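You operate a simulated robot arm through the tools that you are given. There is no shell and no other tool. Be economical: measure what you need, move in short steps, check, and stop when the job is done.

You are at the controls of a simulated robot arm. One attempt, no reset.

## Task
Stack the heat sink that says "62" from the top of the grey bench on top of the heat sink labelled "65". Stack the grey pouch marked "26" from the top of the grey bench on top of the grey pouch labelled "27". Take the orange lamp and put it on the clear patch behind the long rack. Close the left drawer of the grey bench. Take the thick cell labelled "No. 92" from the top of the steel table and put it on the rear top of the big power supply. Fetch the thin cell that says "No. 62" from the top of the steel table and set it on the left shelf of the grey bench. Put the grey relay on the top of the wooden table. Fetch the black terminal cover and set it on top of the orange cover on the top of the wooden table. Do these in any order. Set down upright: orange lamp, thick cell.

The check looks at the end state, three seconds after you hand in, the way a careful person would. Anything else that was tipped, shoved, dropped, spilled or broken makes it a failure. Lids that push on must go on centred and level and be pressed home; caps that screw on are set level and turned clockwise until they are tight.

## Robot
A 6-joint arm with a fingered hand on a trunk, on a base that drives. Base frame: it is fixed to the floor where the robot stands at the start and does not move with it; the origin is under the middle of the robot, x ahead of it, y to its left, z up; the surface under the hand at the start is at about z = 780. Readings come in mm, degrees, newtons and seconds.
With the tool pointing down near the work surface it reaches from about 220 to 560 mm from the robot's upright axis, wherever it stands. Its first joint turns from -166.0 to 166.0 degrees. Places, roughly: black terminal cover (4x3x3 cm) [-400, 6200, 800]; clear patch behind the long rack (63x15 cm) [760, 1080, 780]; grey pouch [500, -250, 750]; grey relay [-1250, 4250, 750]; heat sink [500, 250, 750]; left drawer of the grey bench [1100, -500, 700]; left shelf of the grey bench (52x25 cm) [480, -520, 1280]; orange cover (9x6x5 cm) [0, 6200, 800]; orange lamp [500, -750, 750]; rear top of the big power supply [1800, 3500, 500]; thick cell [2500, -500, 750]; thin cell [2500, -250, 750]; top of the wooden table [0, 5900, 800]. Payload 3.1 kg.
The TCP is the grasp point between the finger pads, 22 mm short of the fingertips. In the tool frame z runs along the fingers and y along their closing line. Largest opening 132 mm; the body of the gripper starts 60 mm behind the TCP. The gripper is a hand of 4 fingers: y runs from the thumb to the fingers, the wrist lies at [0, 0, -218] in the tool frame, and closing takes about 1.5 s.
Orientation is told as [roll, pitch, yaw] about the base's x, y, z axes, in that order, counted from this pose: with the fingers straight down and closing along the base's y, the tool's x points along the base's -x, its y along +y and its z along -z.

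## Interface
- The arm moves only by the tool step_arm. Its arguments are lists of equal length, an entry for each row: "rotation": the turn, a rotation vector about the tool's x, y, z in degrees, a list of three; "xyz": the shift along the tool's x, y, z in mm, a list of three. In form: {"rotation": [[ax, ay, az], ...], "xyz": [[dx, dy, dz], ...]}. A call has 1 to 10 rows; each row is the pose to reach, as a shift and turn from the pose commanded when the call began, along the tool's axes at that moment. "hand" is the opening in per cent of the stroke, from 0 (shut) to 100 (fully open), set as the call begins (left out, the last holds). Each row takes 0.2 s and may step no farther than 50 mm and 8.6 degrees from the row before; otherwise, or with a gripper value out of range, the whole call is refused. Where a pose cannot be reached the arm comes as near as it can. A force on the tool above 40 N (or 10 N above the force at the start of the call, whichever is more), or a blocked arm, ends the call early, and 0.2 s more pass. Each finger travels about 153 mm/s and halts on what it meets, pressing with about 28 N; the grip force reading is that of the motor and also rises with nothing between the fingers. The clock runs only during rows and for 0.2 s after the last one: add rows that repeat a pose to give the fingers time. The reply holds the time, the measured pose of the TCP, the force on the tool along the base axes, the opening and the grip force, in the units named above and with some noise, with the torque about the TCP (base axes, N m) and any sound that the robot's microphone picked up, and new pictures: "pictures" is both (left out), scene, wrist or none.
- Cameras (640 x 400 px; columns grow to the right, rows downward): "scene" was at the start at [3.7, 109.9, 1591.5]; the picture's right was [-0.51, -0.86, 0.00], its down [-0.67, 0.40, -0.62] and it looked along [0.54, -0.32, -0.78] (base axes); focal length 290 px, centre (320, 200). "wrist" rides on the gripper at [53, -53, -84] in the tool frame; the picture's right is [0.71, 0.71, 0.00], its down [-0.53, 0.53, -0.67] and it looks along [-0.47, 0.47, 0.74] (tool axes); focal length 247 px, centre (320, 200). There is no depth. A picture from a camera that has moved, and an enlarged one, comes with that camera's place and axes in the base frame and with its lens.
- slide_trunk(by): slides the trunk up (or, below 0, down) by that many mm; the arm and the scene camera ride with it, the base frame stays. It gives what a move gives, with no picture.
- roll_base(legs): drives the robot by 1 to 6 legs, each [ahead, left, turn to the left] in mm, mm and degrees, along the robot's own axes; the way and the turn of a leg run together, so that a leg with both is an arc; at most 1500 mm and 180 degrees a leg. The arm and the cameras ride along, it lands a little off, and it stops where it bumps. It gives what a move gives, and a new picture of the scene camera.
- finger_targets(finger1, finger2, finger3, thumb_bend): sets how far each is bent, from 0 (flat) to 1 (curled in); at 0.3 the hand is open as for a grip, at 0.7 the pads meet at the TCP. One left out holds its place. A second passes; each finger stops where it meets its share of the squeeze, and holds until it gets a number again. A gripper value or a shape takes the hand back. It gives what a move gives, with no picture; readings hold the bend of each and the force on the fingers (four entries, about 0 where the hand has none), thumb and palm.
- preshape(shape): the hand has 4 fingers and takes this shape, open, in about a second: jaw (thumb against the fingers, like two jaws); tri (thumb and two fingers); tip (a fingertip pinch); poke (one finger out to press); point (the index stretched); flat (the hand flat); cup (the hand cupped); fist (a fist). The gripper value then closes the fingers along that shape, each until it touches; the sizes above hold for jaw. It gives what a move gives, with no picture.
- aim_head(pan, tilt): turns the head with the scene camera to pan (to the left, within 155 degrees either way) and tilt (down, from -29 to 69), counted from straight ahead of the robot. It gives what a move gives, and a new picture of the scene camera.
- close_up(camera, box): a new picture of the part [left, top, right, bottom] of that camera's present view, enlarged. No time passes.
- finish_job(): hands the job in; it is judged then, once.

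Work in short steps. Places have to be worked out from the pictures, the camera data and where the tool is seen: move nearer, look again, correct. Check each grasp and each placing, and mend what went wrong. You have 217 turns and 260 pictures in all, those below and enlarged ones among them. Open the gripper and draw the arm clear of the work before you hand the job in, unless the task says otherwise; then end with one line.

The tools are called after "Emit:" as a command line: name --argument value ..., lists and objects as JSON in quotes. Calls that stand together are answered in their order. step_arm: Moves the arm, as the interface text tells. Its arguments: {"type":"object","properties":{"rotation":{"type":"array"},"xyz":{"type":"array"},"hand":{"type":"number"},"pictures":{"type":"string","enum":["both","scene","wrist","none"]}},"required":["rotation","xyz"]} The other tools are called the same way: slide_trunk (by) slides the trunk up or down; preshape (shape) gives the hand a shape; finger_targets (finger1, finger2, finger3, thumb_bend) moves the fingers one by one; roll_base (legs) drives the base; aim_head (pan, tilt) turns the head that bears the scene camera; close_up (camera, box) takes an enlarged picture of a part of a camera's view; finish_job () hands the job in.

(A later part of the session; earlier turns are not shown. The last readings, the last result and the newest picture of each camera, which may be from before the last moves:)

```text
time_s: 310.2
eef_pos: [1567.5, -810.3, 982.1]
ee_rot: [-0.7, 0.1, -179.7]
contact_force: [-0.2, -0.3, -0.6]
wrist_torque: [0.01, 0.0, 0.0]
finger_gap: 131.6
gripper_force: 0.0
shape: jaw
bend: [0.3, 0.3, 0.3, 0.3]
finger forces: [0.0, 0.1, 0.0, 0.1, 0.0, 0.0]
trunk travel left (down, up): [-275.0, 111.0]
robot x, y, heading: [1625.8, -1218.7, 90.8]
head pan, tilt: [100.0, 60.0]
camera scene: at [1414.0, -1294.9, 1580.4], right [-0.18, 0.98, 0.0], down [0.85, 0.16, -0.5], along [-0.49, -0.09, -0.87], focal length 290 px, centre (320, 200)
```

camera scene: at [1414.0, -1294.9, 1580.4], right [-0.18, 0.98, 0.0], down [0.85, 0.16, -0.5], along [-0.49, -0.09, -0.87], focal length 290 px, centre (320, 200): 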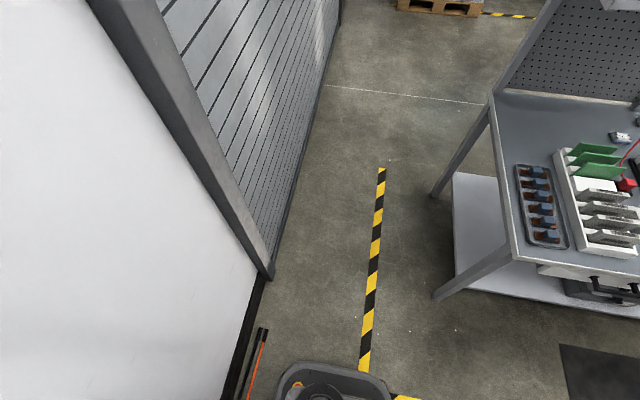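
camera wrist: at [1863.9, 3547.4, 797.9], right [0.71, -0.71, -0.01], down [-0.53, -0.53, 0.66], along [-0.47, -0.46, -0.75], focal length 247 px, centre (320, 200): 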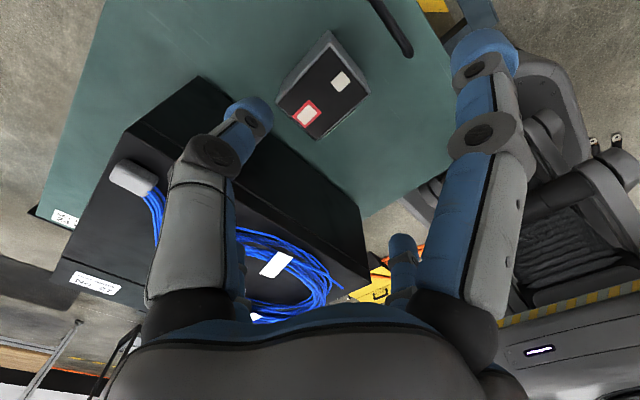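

I back another 80 mm for shelf clearance, then continue west and north.

Emit:
roll_base --legs '[[-85, 0, -0.8], [0, 1500, 0], [0, 230, 0], [1500, 0, 0], [1500, 0, 0], [0, -160, 0]]'

Emit:
roll_base --legs '[[1400, 0, 0]]'

Emit:
aim_head --pan 40 --tilt 35

```text
time_s: 335.1
eef_pos: [-37.2, 2197.5, 981.8]
ee_rot: [-0.6, 0.2, -179.1]
contact_force: [-0.2, -0.9, -0.4]
wrist_torque: [-0.02, 0.01, 0.01]
finger_gap: 131.7
gripper_force: 0.1
shape: jaw
bend: [0.3, 0.3, 0.3, 0.3]
finger forces: [0.1, 0.0, 0.0, 0.0, 0.0, 0.0]
trunk travel left (down, up): [-275.0, 111.0]
robot x, y, heading: [25.5, 1788.3, 91.2]
head pan, tilt: [100.0, 60.0]
camera scene: at [-184.9, 1710.5, 1580.7], right [-0.19, 0.98, 0.0], down [0.85, 0.17, -0.5], along [-0.49, -0.1, -0.87], focal length 290 px, centre (320, 200)
```

scene: 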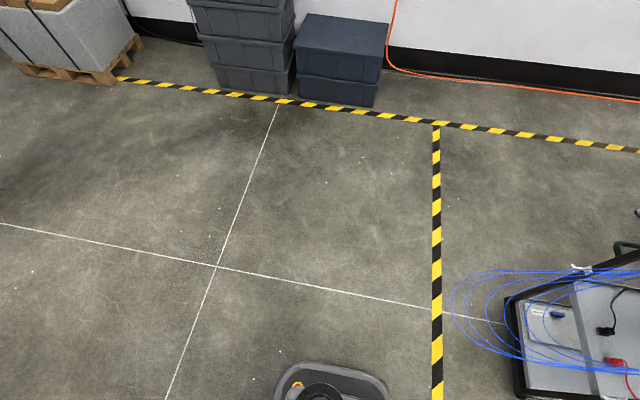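

```text
time_s: 338.9
eef_pos: [-63.3, 2866.6, 980.7]
ee_rot: [-0.4, 0.0, -177.5]
contact_force: [0.5, 0.3, 0.2]
wrist_torque: [-0.03, 0.01, 0.01]
finger_gap: 132.4
gripper_force: 0.1
shape: jaw
bend: [0.3, 0.3, 0.3, 0.3]
finger forces: [0.1, 0.0, 0.0, 0.0, 0.0, 0.1]
trunk travel left (down, up): [-275.0, 111.0]
robot x, y, heading: [11.5, 2451.0, 93.0]
head pan, tilt: [100.0, 60.0]
stopped in leg 1: the robot was blocked; the commanded pose is now the measured one
camera scene: at [-195.5, 2378.8, 1581.1], right [-0.22, 0.98, 0.0], down [0.84, 0.19, -0.5], along [-0.49, -0.11, -0.86], focal length 290 px, centre (320, 200)
```

scene: 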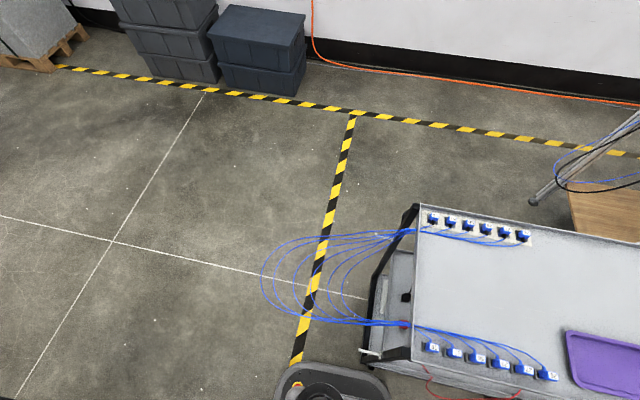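

```text
time_s: 340.2
eef_pos: [-64.6, 2862.9, 981.2]
ee_rot: [-0.6, 0.1, -177.4]
contact_force: [-0.1, 0.7, -0.6]
wrist_torque: [0.02, 0.0, 0.01]
finger_gap: 132.5
gripper_force: 0.0
shape: jaw
bend: [0.3, 0.3, 0.3, 0.3]
finger forces: [0.1, 0.0, 0.0, 0.0, 0.1, 0.0]
trunk travel left (down, up): [-275.0, 111.0]
robot x, y, heading: [16.4, 2455.3, 92.7]
head pan, tilt: [40.0, 35.0]
camera scene: at [-192.8, 2451.9, 1614.7], right [0.73, 0.68, 0.0], down [0.39, -0.42, -0.82], along [-0.56, 0.6, -0.57], focal length 290 px, centre (320, 200)
```

scene: 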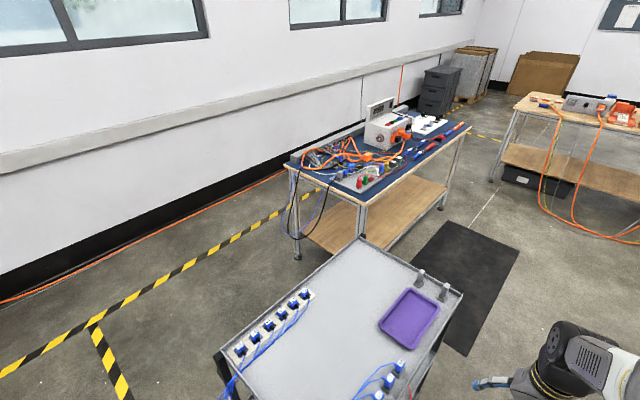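

I grazed the blue-cable trolley's corner. I back slightly, shift right 65 mm, straighten and pass between it and the grey box.

Emit:
roll_base --legs '[[-20, 0, 0], [0, -65, -2.7], [500, 0, 0], [550, 0, 0]]'

```text
time_s: 346.9
eef_pos: [35.7, 3890.2, 982.3]
ee_rot: [-0.6, 0.1, 178.8]
contact_force: [0.4, -0.4, -0.1]
wrist_torque: [-0.02, 0.02, 0.01]
finger_gap: 132.0
gripper_force: 0.1
shape: jaw
bend: [0.3, 0.3, 0.3, 0.3]
finger forces: [0.1, 0.0, 0.0, 0.0, 0.0, 0.0]
trunk travel left (down, up): [-275.0, 111.0]
robot x, y, heading: [85.1, 3475.7, 89.0]
head pan, tilt: [40.0, 35.0]
camera scene: at [-119.6, 3488.6, 1614.7], right [0.78, 0.63, 0.0], down [0.36, -0.45, -0.82], along [-0.52, 0.64, -0.57], focal length 290 px, centre (320, 200)
```

scene: 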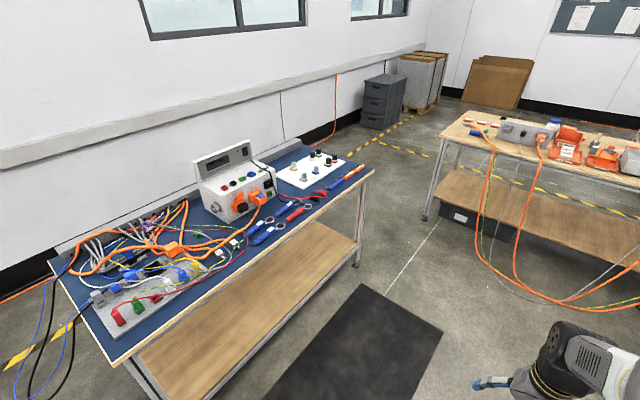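

I zoom on the left table to find the grey relay, and on the right wooden table.

Emit:
close_up --camera "scene" --box '[60, 130, 380, 330]'

Emit:
close_up --camera "scene" --box '[440, 90, 640, 215]'

```text
2.00 times, centred on (220, 230) of scene
camera zoom: at [-119.6, 3488.6, 1614.7], right [0.78, 0.63, 0.0], down [0.36, -0.45, -0.82], along [-0.52, 0.64, -0.57], focal length 580 px, centre (520, 140)
```

zoom: 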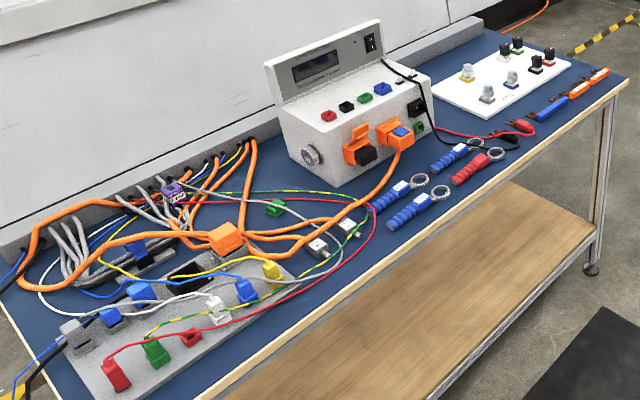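

```text
3.20 times, centred on (540, 152) of scene
camera zoom: at [-119.6, 3488.6, 1614.7], right [0.78, 0.63, 0.0], down [0.36, -0.45, -0.82], along [-0.52, 0.64, -0.57], focal length 929 px, centre (-384, 352)
```

zoom: 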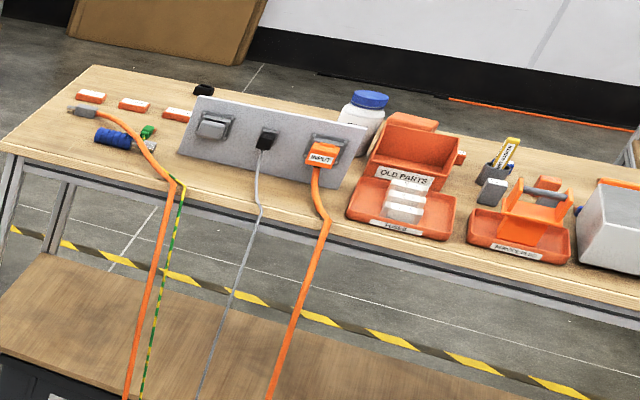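

I enlarge the candidates on the blue-mat table.

Emit:
close_up --camera "scene" --box '[190, 130, 290, 270]'

Emit:
close_up --camera "scene" --box '[265, 140, 365, 200]'

```text
2.86 times, centred on (240, 200) of scene
camera zoom: at [-119.6, 3488.6, 1614.7], right [0.78, 0.63, 0.0], down [0.36, -0.45, -0.82], along [-0.52, 0.64, -0.57], focal length 829 px, centre (549, 200)
```

zoom: 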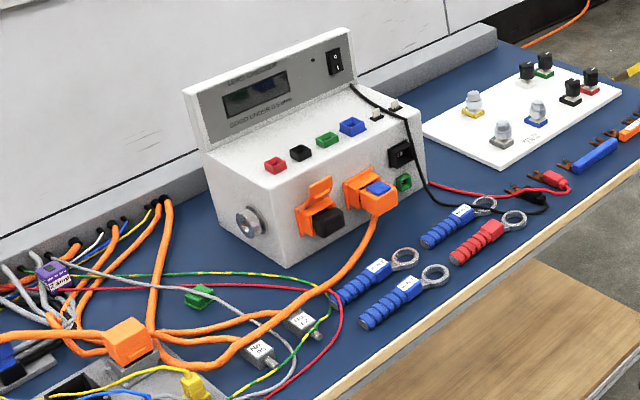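

```text
6.40 times, centred on (315, 170) of scene
camera zoom: at [-119.6, 3488.6, 1614.7], right [0.78, 0.63, 0.0], down [0.36, -0.45, -0.82], along [-0.52, 0.64, -0.57], focal length 1858 px, centre (352, 392)
```

zoom: 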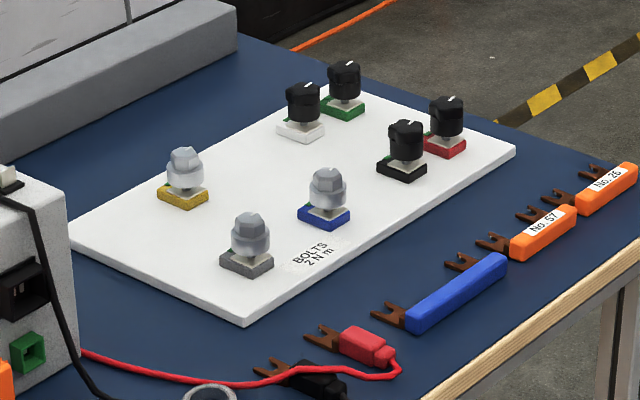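

Emit:
close_up --camera "scene" --box '[205, 225, 265, 265]'

Emit:
close_up --camera "scene" --box '[60, 215, 200, 335]'

```text
10.00 times, centred on (235, 245) of scene
camera zoom: at [-119.6, 3488.6, 1614.7], right [0.78, 0.63, 0.0], down [0.36, -0.45, -0.82], along [-0.52, 0.64, -0.57], focal length 2902 px, centre (1170, -250)
```

zoom: 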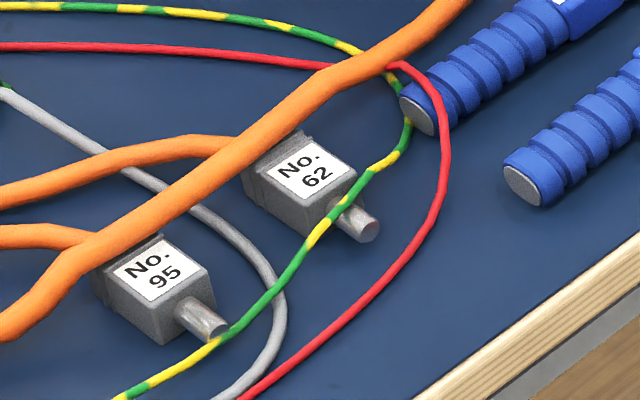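

```text
3.33 times, centred on (130, 275) of scene
camera zoom: at [-119.6, 3488.6, 1614.7], right [0.78, 0.63, 0.0], down [0.36, -0.45, -0.82], along [-0.52, 0.64, -0.57], focal length 967 px, centre (953, -50)
```

zoom: 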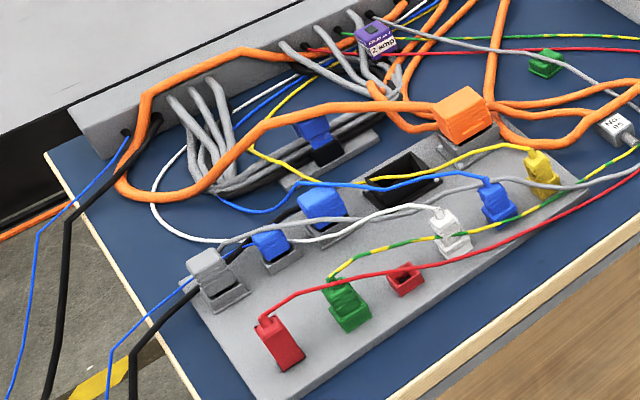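

No relay seen yet; it may be hidden behind the device. I drive up to the table, facing it.

Emit:
roll_base --legs '[[770, 0, 1], [0, 0, 90], [565, 0, 0]]'

Emit:
aim_head --pan -5 --tilt 48

```text
time_s: 357.6
eef_pos: [-895.0, 4166.6, 981.5]
ee_rot: [-0.6, 0.1, -89.2]
contact_force: [-0.8, 0.3, -0.3]
wrist_torque: [0.03, -0.03, -0.02]
finger_gap: 132.0
gripper_force: 0.0
shape: jaw
bend: [0.3, 0.3, 0.3, 0.3]
finger forces: [0.1, 0.1, 0.0, 0.1, 0.1, 0.1]
trunk travel left (down, up): [-275.0, 111.0]
robot x, y, heading: [-484.5, 4227.4, -179.0]
head pan, tilt: [40.0, 35.0]
camera scene: at [-488.4, 4027.5, 1614.7], right [-0.66, 0.76, 0.0], down [0.43, 0.38, -0.82], along [-0.62, -0.54, -0.57], focal length 290 px, centre (320, 200)
```

scene: 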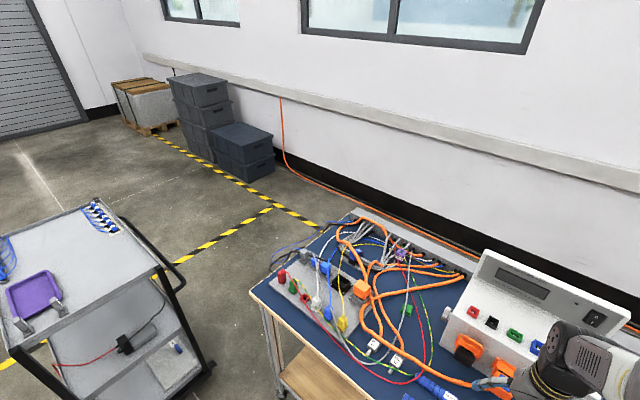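

```text
time_s: 358.8
eef_pos: [-894.2, 4167.5, 982.2]
ee_rot: [-0.6, 0.0, -89.3]
contact_force: [-0.6, 0.1, 0.5]
wrist_torque: [-0.01, 0.0, -0.04]
finger_gap: 132.1
gripper_force: 0.1
shape: jaw
bend: [0.3, 0.3, 0.3, 0.3]
finger forces: [0.1, 0.0, 0.0, 0.1, 0.1, 0.1]
trunk travel left (down, up): [-275.0, 111.0]
robot x, y, heading: [-480.1, 4227.5, -179.2]
head pan, tilt: [-5.0, 48.0]
camera scene: at [-499.7, 4090.7, 1595.7], right [0.07, 1.0, 0.0], down [0.74, -0.05, -0.67], along [-0.67, 0.05, -0.74], focal length 290 px, centre (320, 200)
```

scene: 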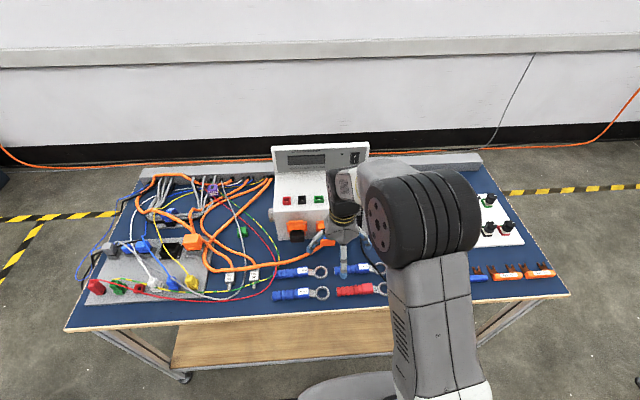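

I enlarge the table in two crops.

Emit:
close_up --camera "scene" --box '[80, 150, 280, 305]'

Emit:
close_up --camera "scene" --box '[240, 140, 400, 240]'

```text
2.58 times, centred on (180, 228) of scene
camera zoom: at [-499.7, 4090.7, 1595.7], right [0.07, 1.0, 0.0], down [0.74, -0.05, -0.67], along [-0.67, 0.05, -0.74], focal length 749 px, centre (681, 129)
```

zoom: 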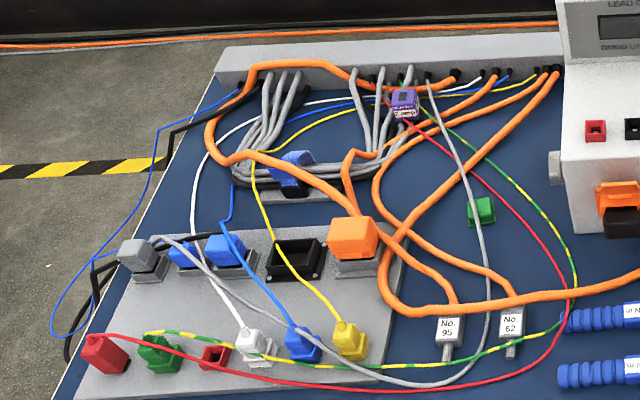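

```text
4.00 times, centred on (320, 190) of scene
camera zoom: at [-499.7, 4090.7, 1595.7], right [0.07, 1.0, 0.0], down [0.74, -0.05, -0.67], along [-0.67, 0.05, -0.74], focal length 1161 px, centre (320, 240)
```

zoom: 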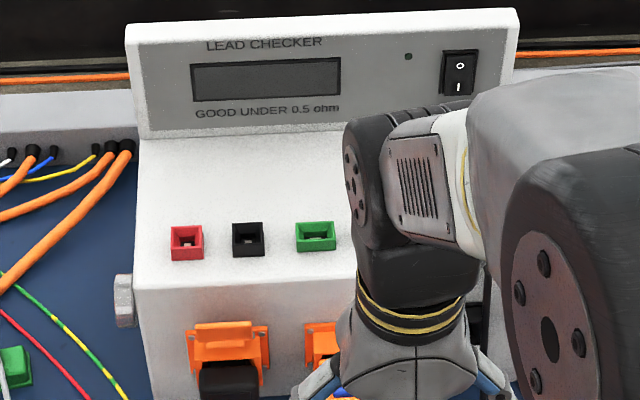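

The lead checker hides the area behind it. I shift the base 330 mm north to look past it.

Emit:
roll_base --legs '[[0, -330, 0]]'

Emit:
close_up --camera "scene" --box '[180, 130, 400, 270]'

```text
time_s: 361.0
eef_pos: [-901.7, 4497.8, 981.9]
ee_rot: [-0.7, 0.1, -88.8]
contact_force: [-0.1, -0.2, -0.2]
wrist_torque: [-0.02, -0.03, -0.03]
finger_gap: 131.8
gripper_force: 0.1
shape: jaw
bend: [0.3, 0.3, 0.3, 0.3]
finger forces: [0.1, 0.0, 0.0, 0.0, 0.1, 0.0]
trunk travel left (down, up): [-275.0, 111.0]
robot x, y, heading: [-487.0, 4562.6, -178.3]
head pan, tilt: [-5.0, 48.0]
camera scene: at [-505.5, 4425.8, 1595.8], right [0.06, 1.0, 0.0], down [0.74, -0.05, -0.67], along [-0.67, 0.04, -0.74], focal length 290 px, centre (320, 200)
```

scene: 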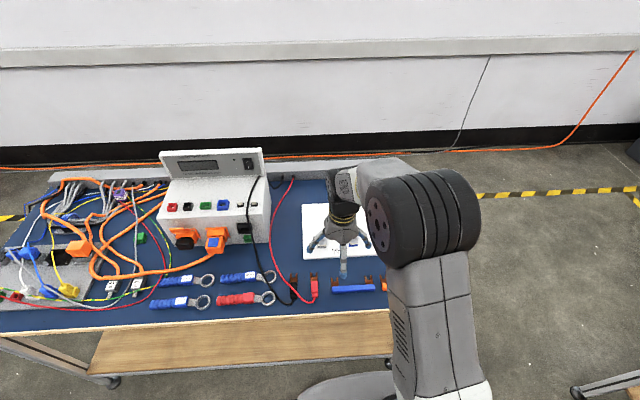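

```text
2.86 times, centred on (290, 200) of scene
camera zoom: at [-505.5, 4425.8, 1595.8], right [0.06, 1.0, 0.0], down [0.74, -0.05, -0.67], along [-0.67, 0.04, -0.74], focal length 829 px, centre (406, 200)
```

zoom: 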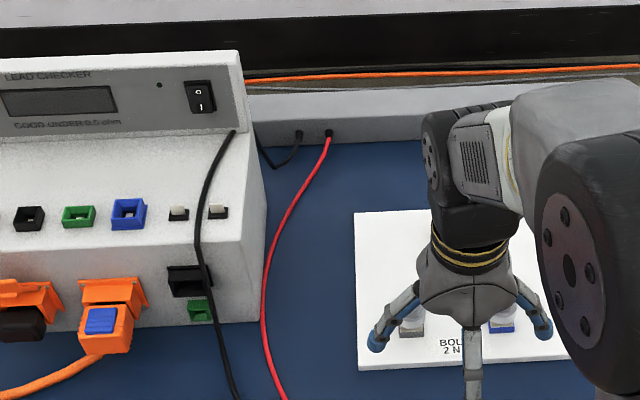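

By the place rounding the relay must lie within x −1375…−1125, y 4125…4375 — on the lead checker. I zoom hard on its parts.

Emit:
close_up --camera "scene" --box '[200, 185, 272, 250]'

```text
6.15 times, centred on (236, 218) of scene
camera zoom: at [-505.5, 4425.8, 1595.8], right [0.06, 1.0, 0.0], down [0.74, -0.05, -0.67], along [-0.67, 0.04, -0.74], focal length 1786 px, centre (837, 92)
```

zoom: 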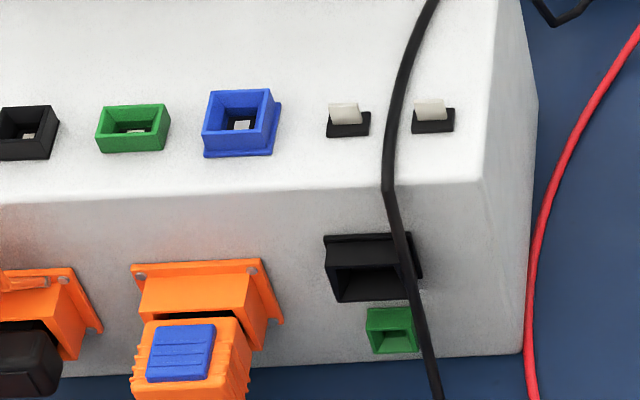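

Nothing there. I drive around the table's north end to look behind the checker.

Emit:
roll_base --legs '[[0, -690, -1.5], [450, 0, 0]]'

Emit:
aim_head --pan 65 --tilt 40

```text
time_s: 367.1
eef_pos: [-1365.9, 5217.0, 981.5]
ee_rot: [-0.7, 0.1, -91.1]
contact_force: [0.4, 1.3, 0.0]
wrist_torque: [0.0, -0.03, -0.01]
finger_gap: 131.6
gripper_force: 0.0
shape: jaw
bend: [0.3, 0.3, 0.3, 0.3]
finger forces: [0.0, 0.0, 0.0, 0.1, 0.1, 0.1]
trunk travel left (down, up): [-275.0, 111.0]
robot x, y, heading: [-950.6, 5268.9, 179.3]
head pan, tilt: [-5.0, 48.0]
camera scene: at [-974.0, 5129.3, 1595.7], right [0.1, 0.99, 0.0], down [0.74, -0.08, -0.67], along [-0.67, 0.07, -0.74], focal length 290 px, centre (320, 200)
```

scene: 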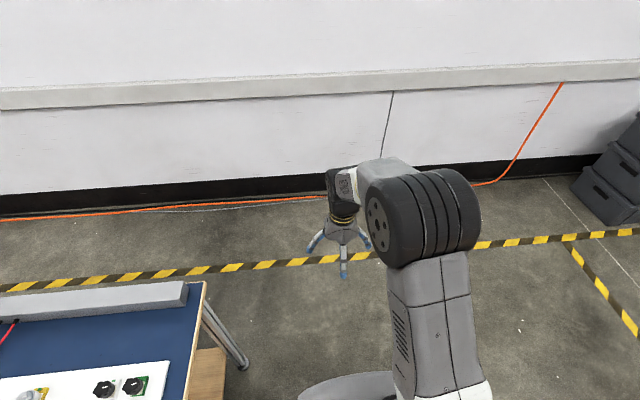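

```text
time_s: 368.6
eef_pos: [-1365.0, 5217.6, 981.5]
ee_rot: [-0.6, 0.1, -91.0]
contact_force: [1.0, 0.5, -0.8]
wrist_torque: [0.0, -0.01, -0.04]
finger_gap: 131.8
gripper_force: 0.1
shape: jaw
bend: [0.3, 0.3, 0.3, 0.3]
finger forces: [0.0, 0.0, 0.0, 0.0, 0.1, 0.1]
trunk travel left (down, up): [-275.0, 111.0]
robot x, y, heading: [-949.3, 5267.7, 179.2]
head pan, tilt: [65.0, 40.0]
camera scene: at [-931.8, 5044.8, 1607.2], right [-0.9, 0.44, 0.0], down [0.28, 0.58, -0.77], along [-0.33, -0.69, -0.64], focal length 290 px, centre (320, 200)
```

scene: 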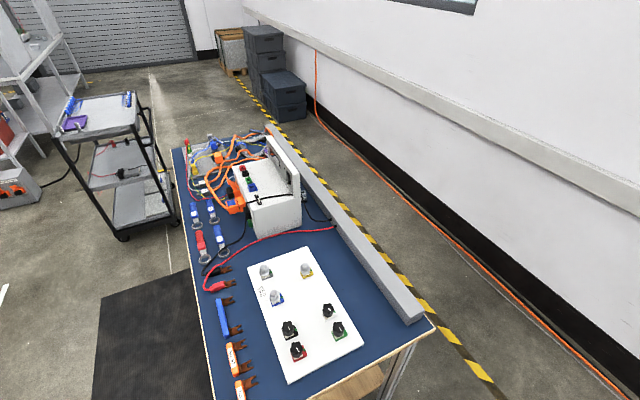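

Emit:
close_up --camera "scene" --box '[170, 125, 350, 250]'

```text
3.20 times, centred on (260, 188) of scene
camera zoom: at [-931.8, 5044.8, 1607.2], right [-0.9, 0.44, 0.0], down [0.28, 0.58, -0.77], along [-0.33, -0.69, -0.64], focal length 929 px, centre (512, 240)
```

zoom: 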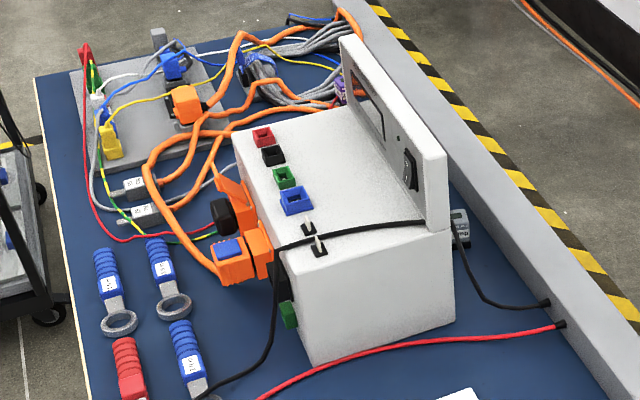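

Found: the grey relay with a white label sits behind the checker at about (-1297,4115). It must be reached from the window side; the corridor there is ~1 m wide. I drive around.

Emit:
roll_base --legs '[[850, 0, 0], [0, 0, -179], [0, -870, 0]]'

Emit:
aim_head --pan -40 --tilt 45

```text
time_s: 384.4
eef_pos: [-1329.0, 4487.7, 981.3]
ee_rot: [-0.7, 0.1, 93.3]
contact_force: [-0.6, -0.2, -0.5]
wrist_torque: [-0.01, -0.02, 0.03]
finger_gap: 132.1
gripper_force: 0.0
shape: jaw
bend: [0.3, 0.3, 0.3, 0.3]
finger forces: [0.0, 0.0, 0.1, 0.0, 0.1, 0.0]
trunk travel left (down, up): [-275.0, 111.0]
robot x, y, heading: [-1736.2, 4404.6, 3.6]
head pan, tilt: [65.0, 40.0]
camera scene: at [-1777.5, 4629.8, 1607.3], right [0.93, -0.37, 0.0], down [-0.24, -0.6, -0.77], along [0.28, 0.71, -0.64], focal length 290 px, centre (320, 200)
```

scene: 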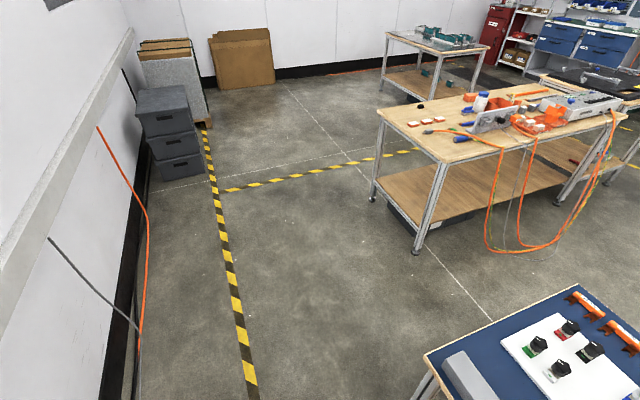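

```text
time_s: 386.3
eef_pos: [-1328.6, 4488.4, 981.8]
ee_rot: [-0.7, 0.1, 93.3]
contact_force: [0.0, 0.6, -0.1]
wrist_torque: [0.02, 0.0, -0.01]
finger_gap: 131.7
gripper_force: 0.0
shape: jaw
bend: [0.3, 0.3, 0.3, 0.3]
finger forces: [0.0, 0.0, 0.0, 0.0, 0.1, 0.1]
trunk travel left (down, up): [-275.0, 111.0]
robot x, y, heading: [-1738.1, 4406.0, 3.5]
head pan, tilt: [-40.0, 45.0]
camera scene: at [-1743.3, 4502.9, 1599.9], right [-0.59, -0.8, 0.0], down [-0.57, 0.42, -0.71], along [0.57, -0.42, -0.71], focal length 290 px, centre (320, 200)
```

scene: 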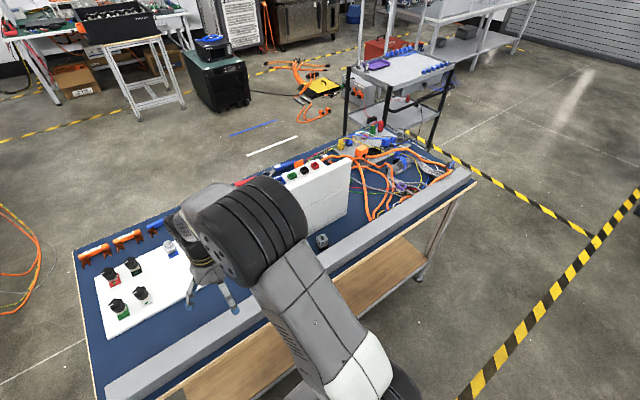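

The relay is visible at about (-1261,4139). I zoom in on it.

Emit:
close_up --camera "scene" --box '[290, 190, 370, 270]'

```text
5.00 times, centred on (330, 230) of scene
camera zoom: at [-1743.3, 4502.9, 1599.9], right [-0.59, -0.8, 0.0], down [-0.57, 0.42, -0.71], along [0.57, -0.42, -0.71], focal length 1451 px, centre (270, 50)
```

zoom: 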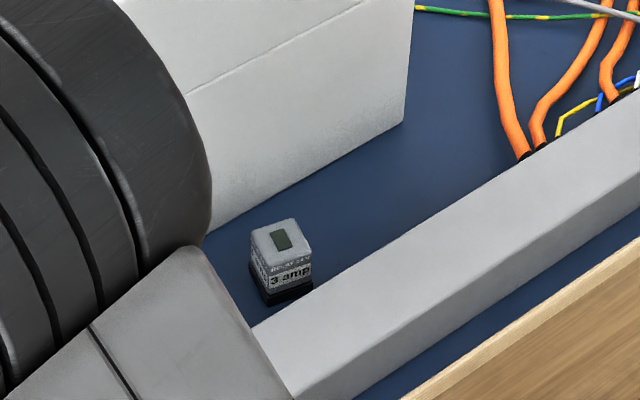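

Relay ≈28 mm cube-ish, 38 mm tall at (-1271,4147), in a 110 mm slot between duct and checker. I line up the base, take the fingertip-pinch shape, and turn the hand so its narrow side spans the slot.

Emit:
roll_base --legs '[[-30, -235, -3.5]]'

Emit:
preshape --shape "tip"

Emit:
step_arm --xyz '[[0, 0, 0], [0, 0, 0], [0, 0, 0], [0, 0, 0], [0, 0, 0], [0, 0, 0], [0, 0, 0], [0, 0, 0], [0, 0, 0], [0, 0, 0]]' --rotation '[[0, 0, 8.5], [0, 0, 17], [0, 0, 25.5], [0, 0, 34], [0, 0, 42.5], [0, 0, 51], [0, 0, 59.5], [0, 0, 68], [0, 0, 76.5], [0, 0, 85]]' --pictures "wrist"

```text
time_s: 388.0
eef_pos: [-1348.6, 4224.2, 982.4]
ee_rot: [-0.7, 0.1, 89.7]
contact_force: [0.3, 0.2, -1.1]
wrist_torque: [0.02, 0.04, -0.01]
finger_gap: 132.0
gripper_force: 0.0
shape: jaw
bend: [0.3, 0.3, 0.3, 0.3]
finger forces: [0.0, 0.0, 0.0, 0.0, 0.0, 0.0]
trunk travel left (down, up): [-275.0, 111.0]
robot x, y, heading: [-1762.0, 4168.5, 0.0]
head pan, tilt: [-40.0, 45.0]
camera scene: at [-1760.6, 4264.0, 1600.0], right [-0.64, -0.77, 0.0], down [-0.54, 0.46, -0.71], along [0.54, -0.45, -0.71], focal length 290 px, centre (320, 200)
```

scene: 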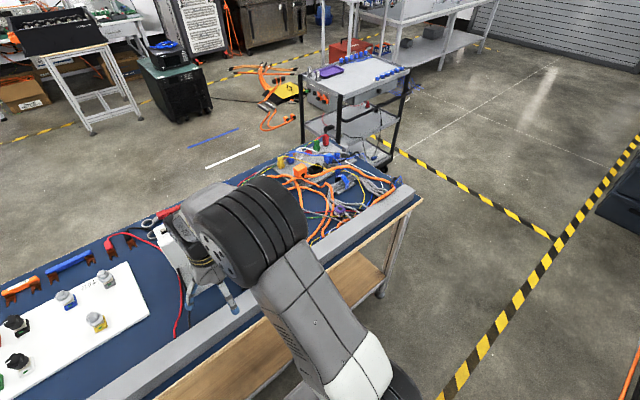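

```text
time_s: 388.9
eef_pos: [-1349.0, 4226.0, 981.7]
ee_rot: [-0.6, 0.0, 89.7]
contact_force: [-0.3, -0.4, -0.7]
wrist_torque: [-0.01, -0.02, -0.03]
finger_gap: 131.9
gripper_force: 0.0
shape: tip
bend: [0.11, 0.3, 0.11, 0.3]
finger forces: [0.0, 0.0, 0.1, 0.0, 0.0, 0.0]
trunk travel left (down, up): [-275.0, 111.0]
robot x, y, heading: [-1763.3, 4170.9, 0.2]
head pan, tilt: [-40.0, 45.0]
```

```text
time_s: 391.1
eef_pos: [-1347.4, 4225.6, 982.3]
ee_rot: [-0.2, -0.6, 4.8]
contact_force: [0.2, 0.1, -0.8]
wrist_torque: [0.02, -0.02, 0.01]
finger_gap: 132.0
gripper_force: 0.1
shape: tip
bend: [0.11, 0.3, 0.11, 0.3]
finger forces: [0.0, 0.0, 0.0, 0.0, 0.0, 0.0]
trunk travel left (down, up): [-275.0, 111.0]
robot x, y, heading: [-1758.7, 4172.0, 0.0]
head pan, tilt: [-40.0, 45.0]
camera wrist: at [-1397.9, 4167.9, 1065.9], right [-0.76, 0.65, -0.01], down [0.47, 0.57, 0.67], along [0.44, 0.51, -0.74], focal length 247 px, centre (320, 200)
```

wrist: 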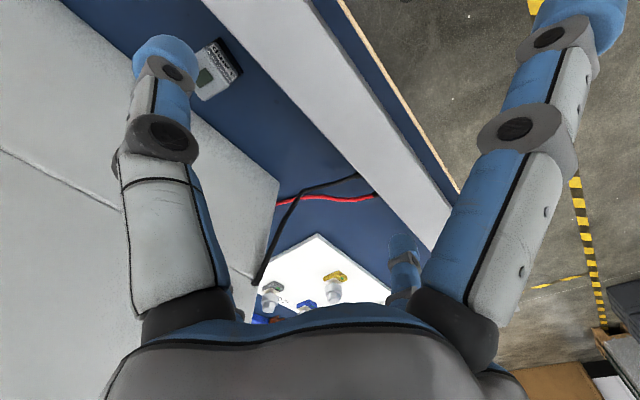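

The "tip" shape splays two fingers, so I set each finger myself: side fingers 0.56, others 0.45. Then I move above the relay.

Emit:
finger_targets --finger1 0.56 --finger2 0.45 --finger3 0.56 --thumb_bend 0.45

Emit:
step_arm --xyz '[[0, -40, 0], [-22, -81, 0], [-64, -82, 0]]' --rotation '[[-0.2, 0.6, 4.8], [-0.2, 0.6, 4.8], [-0.2, 0.6, 4.8]]' --pictures "wrist"

Emit:
close_up --camera "wrist" --box '[220, 0, 420, 180]'

```text
time_s: 392.1
eef_pos: [-1348.5, 4225.3, 980.9]
ee_rot: [-0.2, -0.5, 4.7]
contact_force: [-0.7, 0.7, 0.1]
wrist_torque: [0.01, 0.0, 0.0]
finger_gap: 41.5
gripper_force: 0.1
shape: fingers
bend: [0.56, 0.45, 0.56, 0.45]
finger forces: [0.1, 0.1, 0.0, 0.0, 0.0, 0.0]
trunk travel left (down, up): [-275.0, 111.0]
robot x, y, heading: [-1761.8, 4171.2, 0.0]
head pan, tilt: [-40.0, 45.0]
```

```text
time_s: 392.9
eef_pos: [-1276.4, 4150.7, 985.6]
ee_rot: [-0.1, 0.1, 0.0]
contact_force: [-0.1, 0.2, 0.7]
wrist_torque: [0.02, 0.02, 0.0]
finger_gap: 41.4
gripper_force: 0.0
shape: fingers
bend: [0.56, 0.45, 0.56, 0.45]
finger forces: [0.0, 0.0, 0.0, 0.0, 0.0, 0.0]
trunk travel left (down, up): [-275.0, 111.0]
robot x, y, heading: [-1761.1, 4169.4, 0.1]
head pan, tilt: [-40.0, 45.0]
camera wrist: at [-1328.6, 4095.5, 1068.9], right [-0.71, 0.71, 0.0], down [0.53, 0.53, 0.67], along [0.47, 0.47, -0.74], focal length 247 px, centre (320, 200)
```

wrist: 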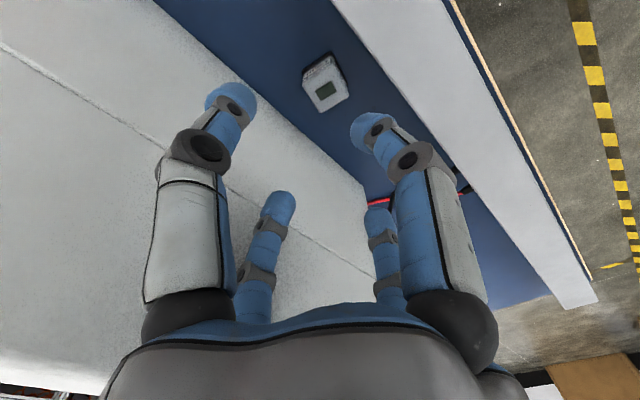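

```text
2.22 times, centred on (320, 90) of wrist
camera zoom: at [-1328.6, 4095.5, 1068.9], right [-0.71, 0.71, 0.0], down [0.53, 0.53, 0.67], along [0.47, 0.47, -0.74], focal length 549 px, centre (320, 444)
```

zoom: 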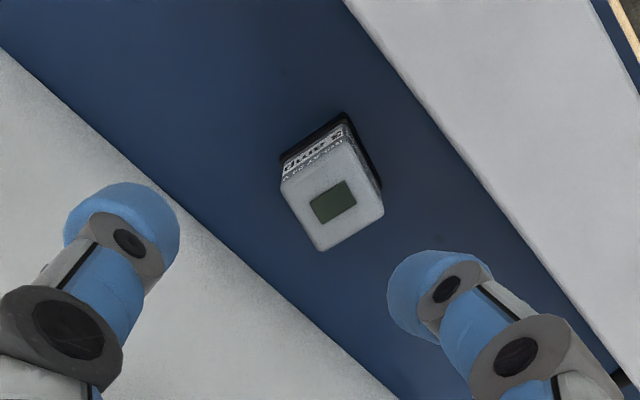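

Relay centre ≈(-1278,4155), 31 mm square, yaw ≈-16°. I rotate to match and descend partway.

Emit:
step_arm --xyz '[[2, 4, 20], [2, 4, 55], [2, 4, 90]]' --rotation '[[0, 0, 8], [0, 0, 16], [0, 0, 16]]' --pictures "wrist"

Emit:
close_up --camera "wrist" --box '[200, 60, 440, 210]'

```text
time_s: 393.7
eef_pos: [-1277.7, 4153.1, 893.9]
ee_rot: [0.0, 0.0, -16.1]
contact_force: [-0.8, -0.2, 0.1]
wrist_torque: [0.01, 0.01, 0.03]
finger_gap: 41.5
gripper_force: 0.1
shape: fingers
bend: [0.56, 0.45, 0.56, 0.45]
finger forces: [0.1, 0.0, 0.0, 0.0, 0.0, 0.0]
trunk travel left (down, up): [-275.0, 111.0]
robot x, y, heading: [-1762.6, 4169.0, -0.2]
head pan, tilt: [-40.0, 45.0]
camera wrist: at [-1343.9, 4116.3, 977.1], right [-0.48, 0.88, 0.0], down [0.65, 0.36, 0.67], along [0.59, 0.32, -0.74], focal length 247 px, centre (320, 200)
```

wrist: 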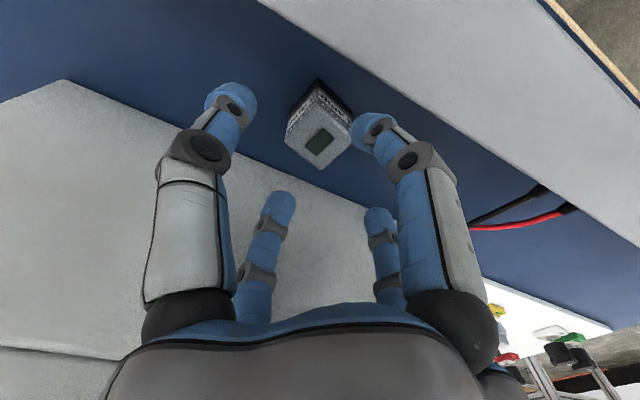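

```text
2.67 times, centred on (320, 135) of wrist
camera zoom: at [-1343.9, 4116.3, 977.1], right [-0.48, 0.88, 0.0], down [0.65, 0.36, 0.67], along [0.59, 0.32, -0.74], focal length 659 px, centre (320, 373)
```

zoom: 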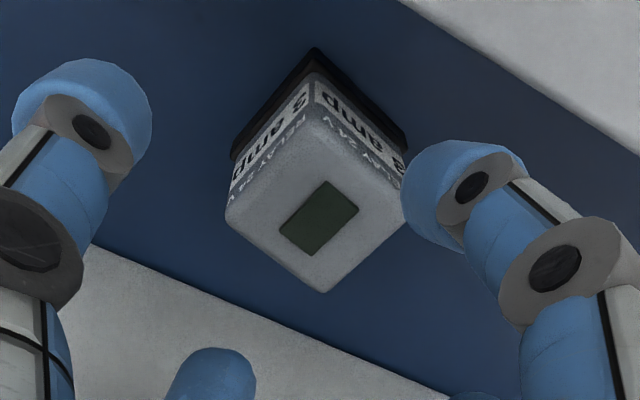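

Aligned. I descend to z≈820 and check.

Emit:
step_arm --xyz '[[-1.5, 0, 30], [-1.5, 0, 55], [-1.5, 0, 74]]' --rotation '[[0, 0, 0], [0, 0, 0], [0, 0, 0]]' --pictures "wrist"

```text
time_s: 394.6
eef_pos: [-1274.0, 4153.0, 829.2]
ee_rot: [0.2, -0.8, -16.0]
contact_force: [-3.6, -0.8, 16.5]
wrist_torque: [0.1, 0.68, 0.07]
finger_gap: 42.2
gripper_force: 8.8
shape: fingers
bend: [0.54, 0.45, 0.56, 0.45]
finger forces: [17.8, 0.1, 0.1, 0.0, 0.1, 0.0]
trunk travel left (down, up): [-275.0, 111.0]
robot x, y, heading: [-1761.2, 4169.1, -0.1]
head pan, tilt: [-40.0, 45.0]
stopped in row 3: the force on the tool passed its limit at 58 N (the readings are from after the stop); the commanded pose is now the measured one
camera wrist: at [-1340.4, 4115.4, 912.3], right [-0.48, 0.88, -0.01], down [0.64, 0.36, 0.68], along [0.6, 0.32, -0.74], focal length 247 px, centre (320, 200)
```

wrist: 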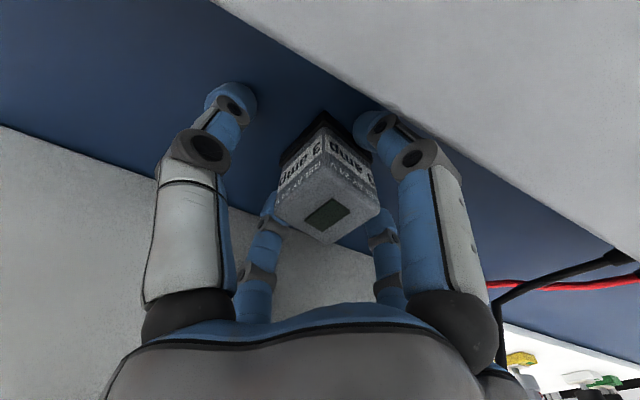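

Finger 1 touched the duct's edge. I rise, tuck finger 1 slightly more, shift 1 mm east and retry.

Emit:
step_arm --xyz '[[0, 0, -18]]' --rotation '[[0.2, 0.8, 0]]' --pictures "none"

Emit:
finger_targets --finger1 0.59 --finger3 0.55

Emit:
step_arm --xyz '[[0, 0, 8], [0, 0, 16], [0, 0, 24], [0, 0, 30]]' --rotation '[[0, 0, 0], [0, 0, 0], [0, 0, 0], [0, 0, 0]]' --pictures "wrist"

```text
time_s: 394.9
eef_pos: [-1273.4, 4153.0, 845.0]
ee_rot: [0.0, 0.1, -16.1]
contact_force: [-1.0, -0.6, 0.6]
wrist_torque: [0.0, 0.0, -0.01]
finger_gap: 41.7
gripper_force: 0.1
shape: fingers
bend: [0.56, 0.45, 0.56, 0.45]
finger forces: [0.0, 0.0, 0.1, 0.0, 0.0, 0.0]
trunk travel left (down, up): [-275.0, 111.0]
robot x, y, heading: [-1757.6, 4169.0, -0.1]
head pan, tilt: [-40.0, 45.0]
```

```text
time_s: 395.9
eef_pos: [-1272.0, 4152.4, 843.8]
ee_rot: [0.0, 0.0, -16.1]
contact_force: [-1.0, -0.1, 0.7]
wrist_torque: [0.0, -0.01, -0.03]
finger_gap: 39.0
gripper_force: 0.1
shape: fingers
bend: [0.59, 0.45, 0.55, 0.45]
finger forces: [0.2, 0.1, 0.0, 0.1, 0.0, 0.0]
trunk travel left (down, up): [-275.0, 111.0]
robot x, y, heading: [-1757.2, 4170.7, 0.0]
head pan, tilt: [-40.0, 45.0]
```

```text
time_s: 396.8
eef_pos: [-1268.9, 4151.7, 828.8]
ee_rot: [0.1, -0.8, -16.0]
contact_force: [-9.6, 0.1, 26.0]
wrist_torque: [-0.02, 0.38, 0.05]
finger_gap: 40.2
gripper_force: 15.2
shape: fingers
bend: [0.56, 0.45, 0.57, 0.45]
finger forces: [18.3, 0.0, 9.3, 0.1, 2.0, 0.0]
trunk travel left (down, up): [-275.0, 111.0]
robot x, y, heading: [-1762.3, 4167.6, -0.1]
head pan, tilt: [-40.0, 45.0]
stopped in row 4: the force on the tool passed its limit at 47 N (the readings are from after the stop); the commanded pose is now the measured one
camera wrist: at [-1336.2, 4114.5, 911.8], right [-0.48, 0.87, -0.01], down [0.64, 0.36, 0.68], along [0.59, 0.32, -0.74], focal length 247 px, centre (320, 200)
```

wrist: 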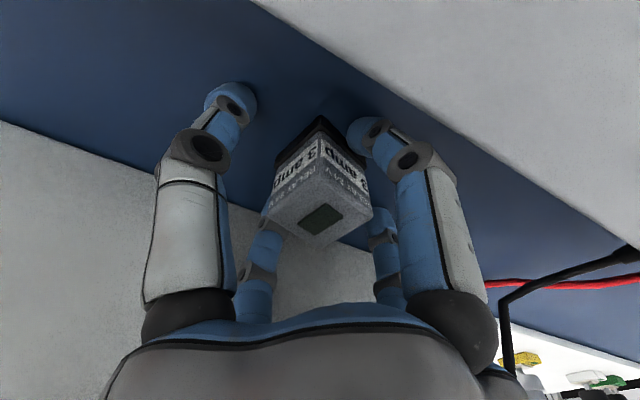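

The fingertips are actually resting on the mat (table ≈805) and the relay is centred in the hand. I rise 3 mm and close.

Emit:
step_arm --xyz '[[0, 0, -4]]' --rotation '[[0.1, 0.8, 0]]' --pictures "none"

Emit:
finger_targets --finger1 0.9 --finger2 0.9 --finger3 0.9 --thumb_bend 0.9

Emit:
step_arm --xyz '[[0, 0, 0], [0, 0, -20], [0, 0, -60]]' --rotation '[[0, 0, 0], [0, 0, 0], [0, 0, 0]]' --pictures "wrist"

```text
time_s: 397.2
eef_pos: [-1270.1, 4151.1, 828.1]
ee_rot: [0.1, 0.2, -16.0]
contact_force: [-3.2, -0.2, 7.4]
wrist_torque: [-0.08, -0.41, -0.09]
finger_gap: 39.2
gripper_force: 5.7
shape: fingers
bend: [0.59, 0.45, 0.56, 0.45]
finger forces: [0.2, 0.0, 11.1, 0.0, 0.0, 0.1]
trunk travel left (down, up): [-275.0, 111.0]
robot x, y, heading: [-1763.8, 4168.9, -0.1]
head pan, tilt: [-40.0, 45.0]
```

```text
time_s: 398.2
eef_pos: [-1268.7, 4152.6, 829.1]
ee_rot: [0.1, 0.3, -16.2]
contact_force: [-0.6, -1.6, 2.4]
wrist_torque: [0.01, -0.05, -0.01]
finger_gap: 9.9
gripper_force: 27.3
shape: fingers
bend: [0.62, 0.59, 0.6, 0.6]
finger forces: [9.7, 11.8, 8.6, 0.1, 25.2, 0.1]
trunk travel left (down, up): [-275.0, 111.0]
robot x, y, heading: [-1759.1, 4168.5, -0.3]
head pan, tilt: [-40.0, 45.0]
```

```text
time_s: 399.0
eef_pos: [-1267.8, 4150.3, 888.4]
ee_rot: [0.0, 0.3, -15.9]
contact_force: [0.2, -0.4, -0.6]
wrist_torque: [-0.03, 0.02, 0.01]
finger_gap: 9.2
gripper_force: 26.5
shape: fingers
bend: [0.62, 0.58, 0.6, 0.6]
finger forces: [9.7, 12.1, 8.5, 0.1, 23.1, 0.0]
trunk travel left (down, up): [-275.0, 111.0]
robot x, y, heading: [-1759.2, 4169.8, -0.1]
head pan, tilt: [-40.0, 45.0]
camera wrist: at [-1333.8, 4112.9, 972.7], right [-0.48, 0.88, 0.0], down [0.65, 0.36, 0.67], along [0.58, 0.33, -0.75], focal length 247 px, centre (320, 200)
```

wrist: 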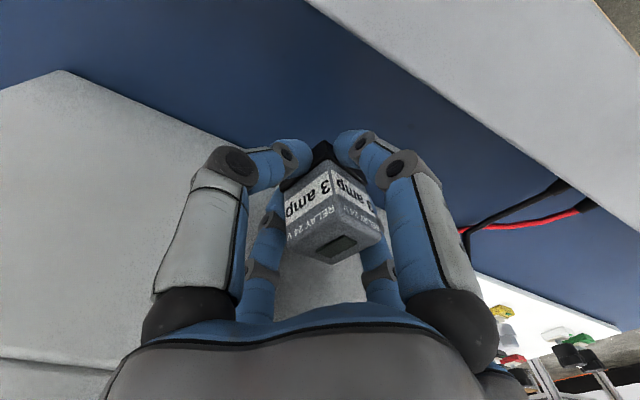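

Relay in hand. I raise clear of the panel and pull back, then drive up the window side to the north of the wooden table.

Emit:
step_arm --xyz '[[0, 0, -45], [0, 0, -90], [20, -6, -110], [48, -14, -110], [77, -22, -110]]' --rotation '[[0, 0, 0], [0, 0, 0], [0, 0, 0], [0, 0, 0], [0, 0, 0]]' --pictures "none"

Emit:
roll_base --legs '[[-120, 0, 0], [0, 1500, 0], [0, 970, 0]]'

Emit:
aim_head --pan -15 --tilt 30

```text
time_s: 400.2
eef_pos: [-1349.2, 4151.9, 998.4]
ee_rot: [0.1, 0.3, -16.1]
contact_force: [-0.5, 0.6, -0.4]
wrist_torque: [-0.03, 0.01, -0.02]
finger_gap: 8.2
gripper_force: 26.4
shape: fingers
bend: [0.62, 0.58, 0.6, 0.6]
finger forces: [9.5, 12.4, 8.7, 0.0, 22.3, 0.0]
trunk travel left (down, up): [-275.0, 111.0]
robot x, y, heading: [-1761.0, 4170.7, -0.3]
head pan, tilt: [-40.0, 45.0]
```

```text
time_s: 413.2
eef_pos: [-1481.2, 6645.8, 999.1]
ee_rot: [0.0, 0.3, -15.2]
contact_force: [0.9, 0.1, -0.7]
wrist_torque: [0.0, 0.03, 0.0]
finger_gap: 8.8
gripper_force: 26.2
shape: fingers
bend: [0.62, 0.58, 0.6, 0.6]
finger forces: [9.5, 12.4, 8.7, 0.0, 22.3, 0.1]
trunk travel left (down, up): [-275.0, 111.0]
robot x, y, heading: [-1896.0, 6656.0, 1.0]
head pan, tilt: [-40.0, 45.0]
camera scene: at [-1894.0, 6752.4, 1599.9], right [-0.63, -0.77, 0.0], down [-0.55, 0.45, -0.71], along [0.55, -0.45, -0.71], focal length 290 px, centre (320, 200)
```

scene: 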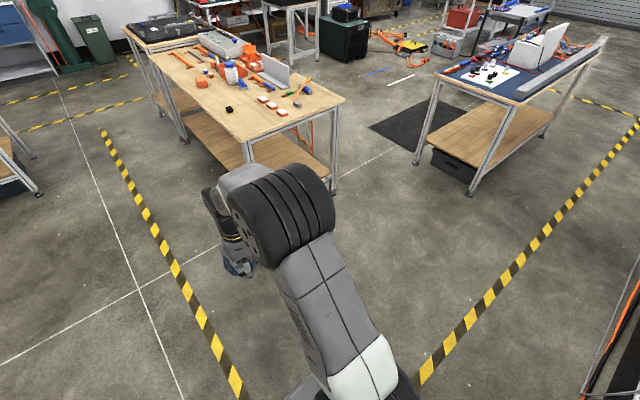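

```text
time_s: 414.1
eef_pos: [-1482.1, 6645.3, 998.4]
ee_rot: [0.2, 0.4, -15.3]
contact_force: [1.3, -0.1, -0.6]
wrist_torque: [0.0, 0.0, 0.02]
finger_gap: 8.8
gripper_force: 26.9
shape: fingers
bend: [0.62, 0.58, 0.6, 0.6]
finger forces: [9.4, 12.4, 8.8, 0.0, 22.4, 0.0]
trunk travel left (down, up): [-275.0, 111.0]
robot x, y, heading: [-1896.6, 6658.5, 0.8]
head pan, tilt: [-15.0, 30.0]
camera scene: at [-1869.3, 6781.0, 1622.5], right [-0.25, -0.97, 0.0], down [-0.48, 0.12, -0.87], along [0.84, -0.21, -0.5], focal length 290 px, centre (320, 200)
```

scene: 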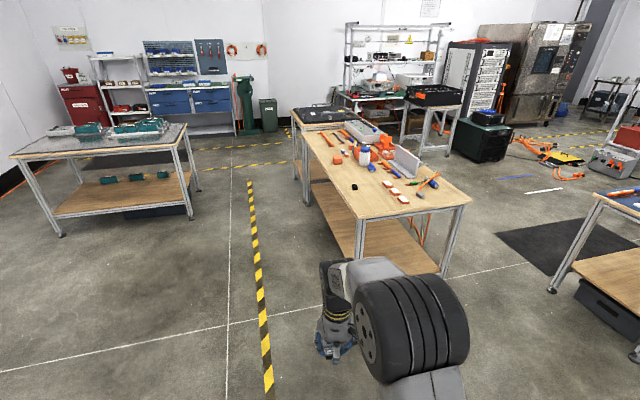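

I zoom on the wooden table top.

Emit:
close_up --camera "scene" --box '[300, 100, 480, 220]'

```text
3.33 times, centred on (390, 160) of scene
camera zoom: at [-1869.3, 6781.0, 1622.5], right [-0.25, -0.97, 0.0], down [-0.48, 0.12, -0.87], along [0.84, -0.21, -0.5], focal length 967 px, centre (87, 333)
```

zoom: 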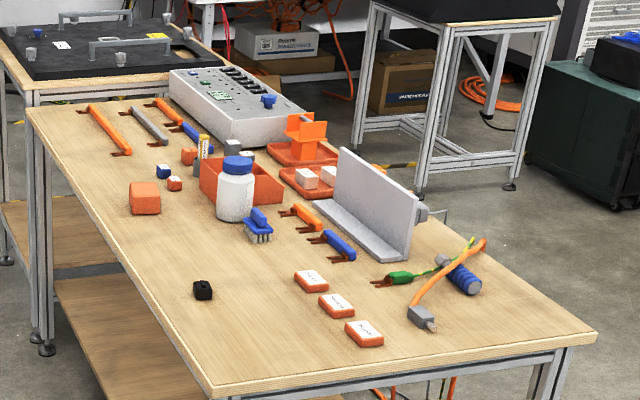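

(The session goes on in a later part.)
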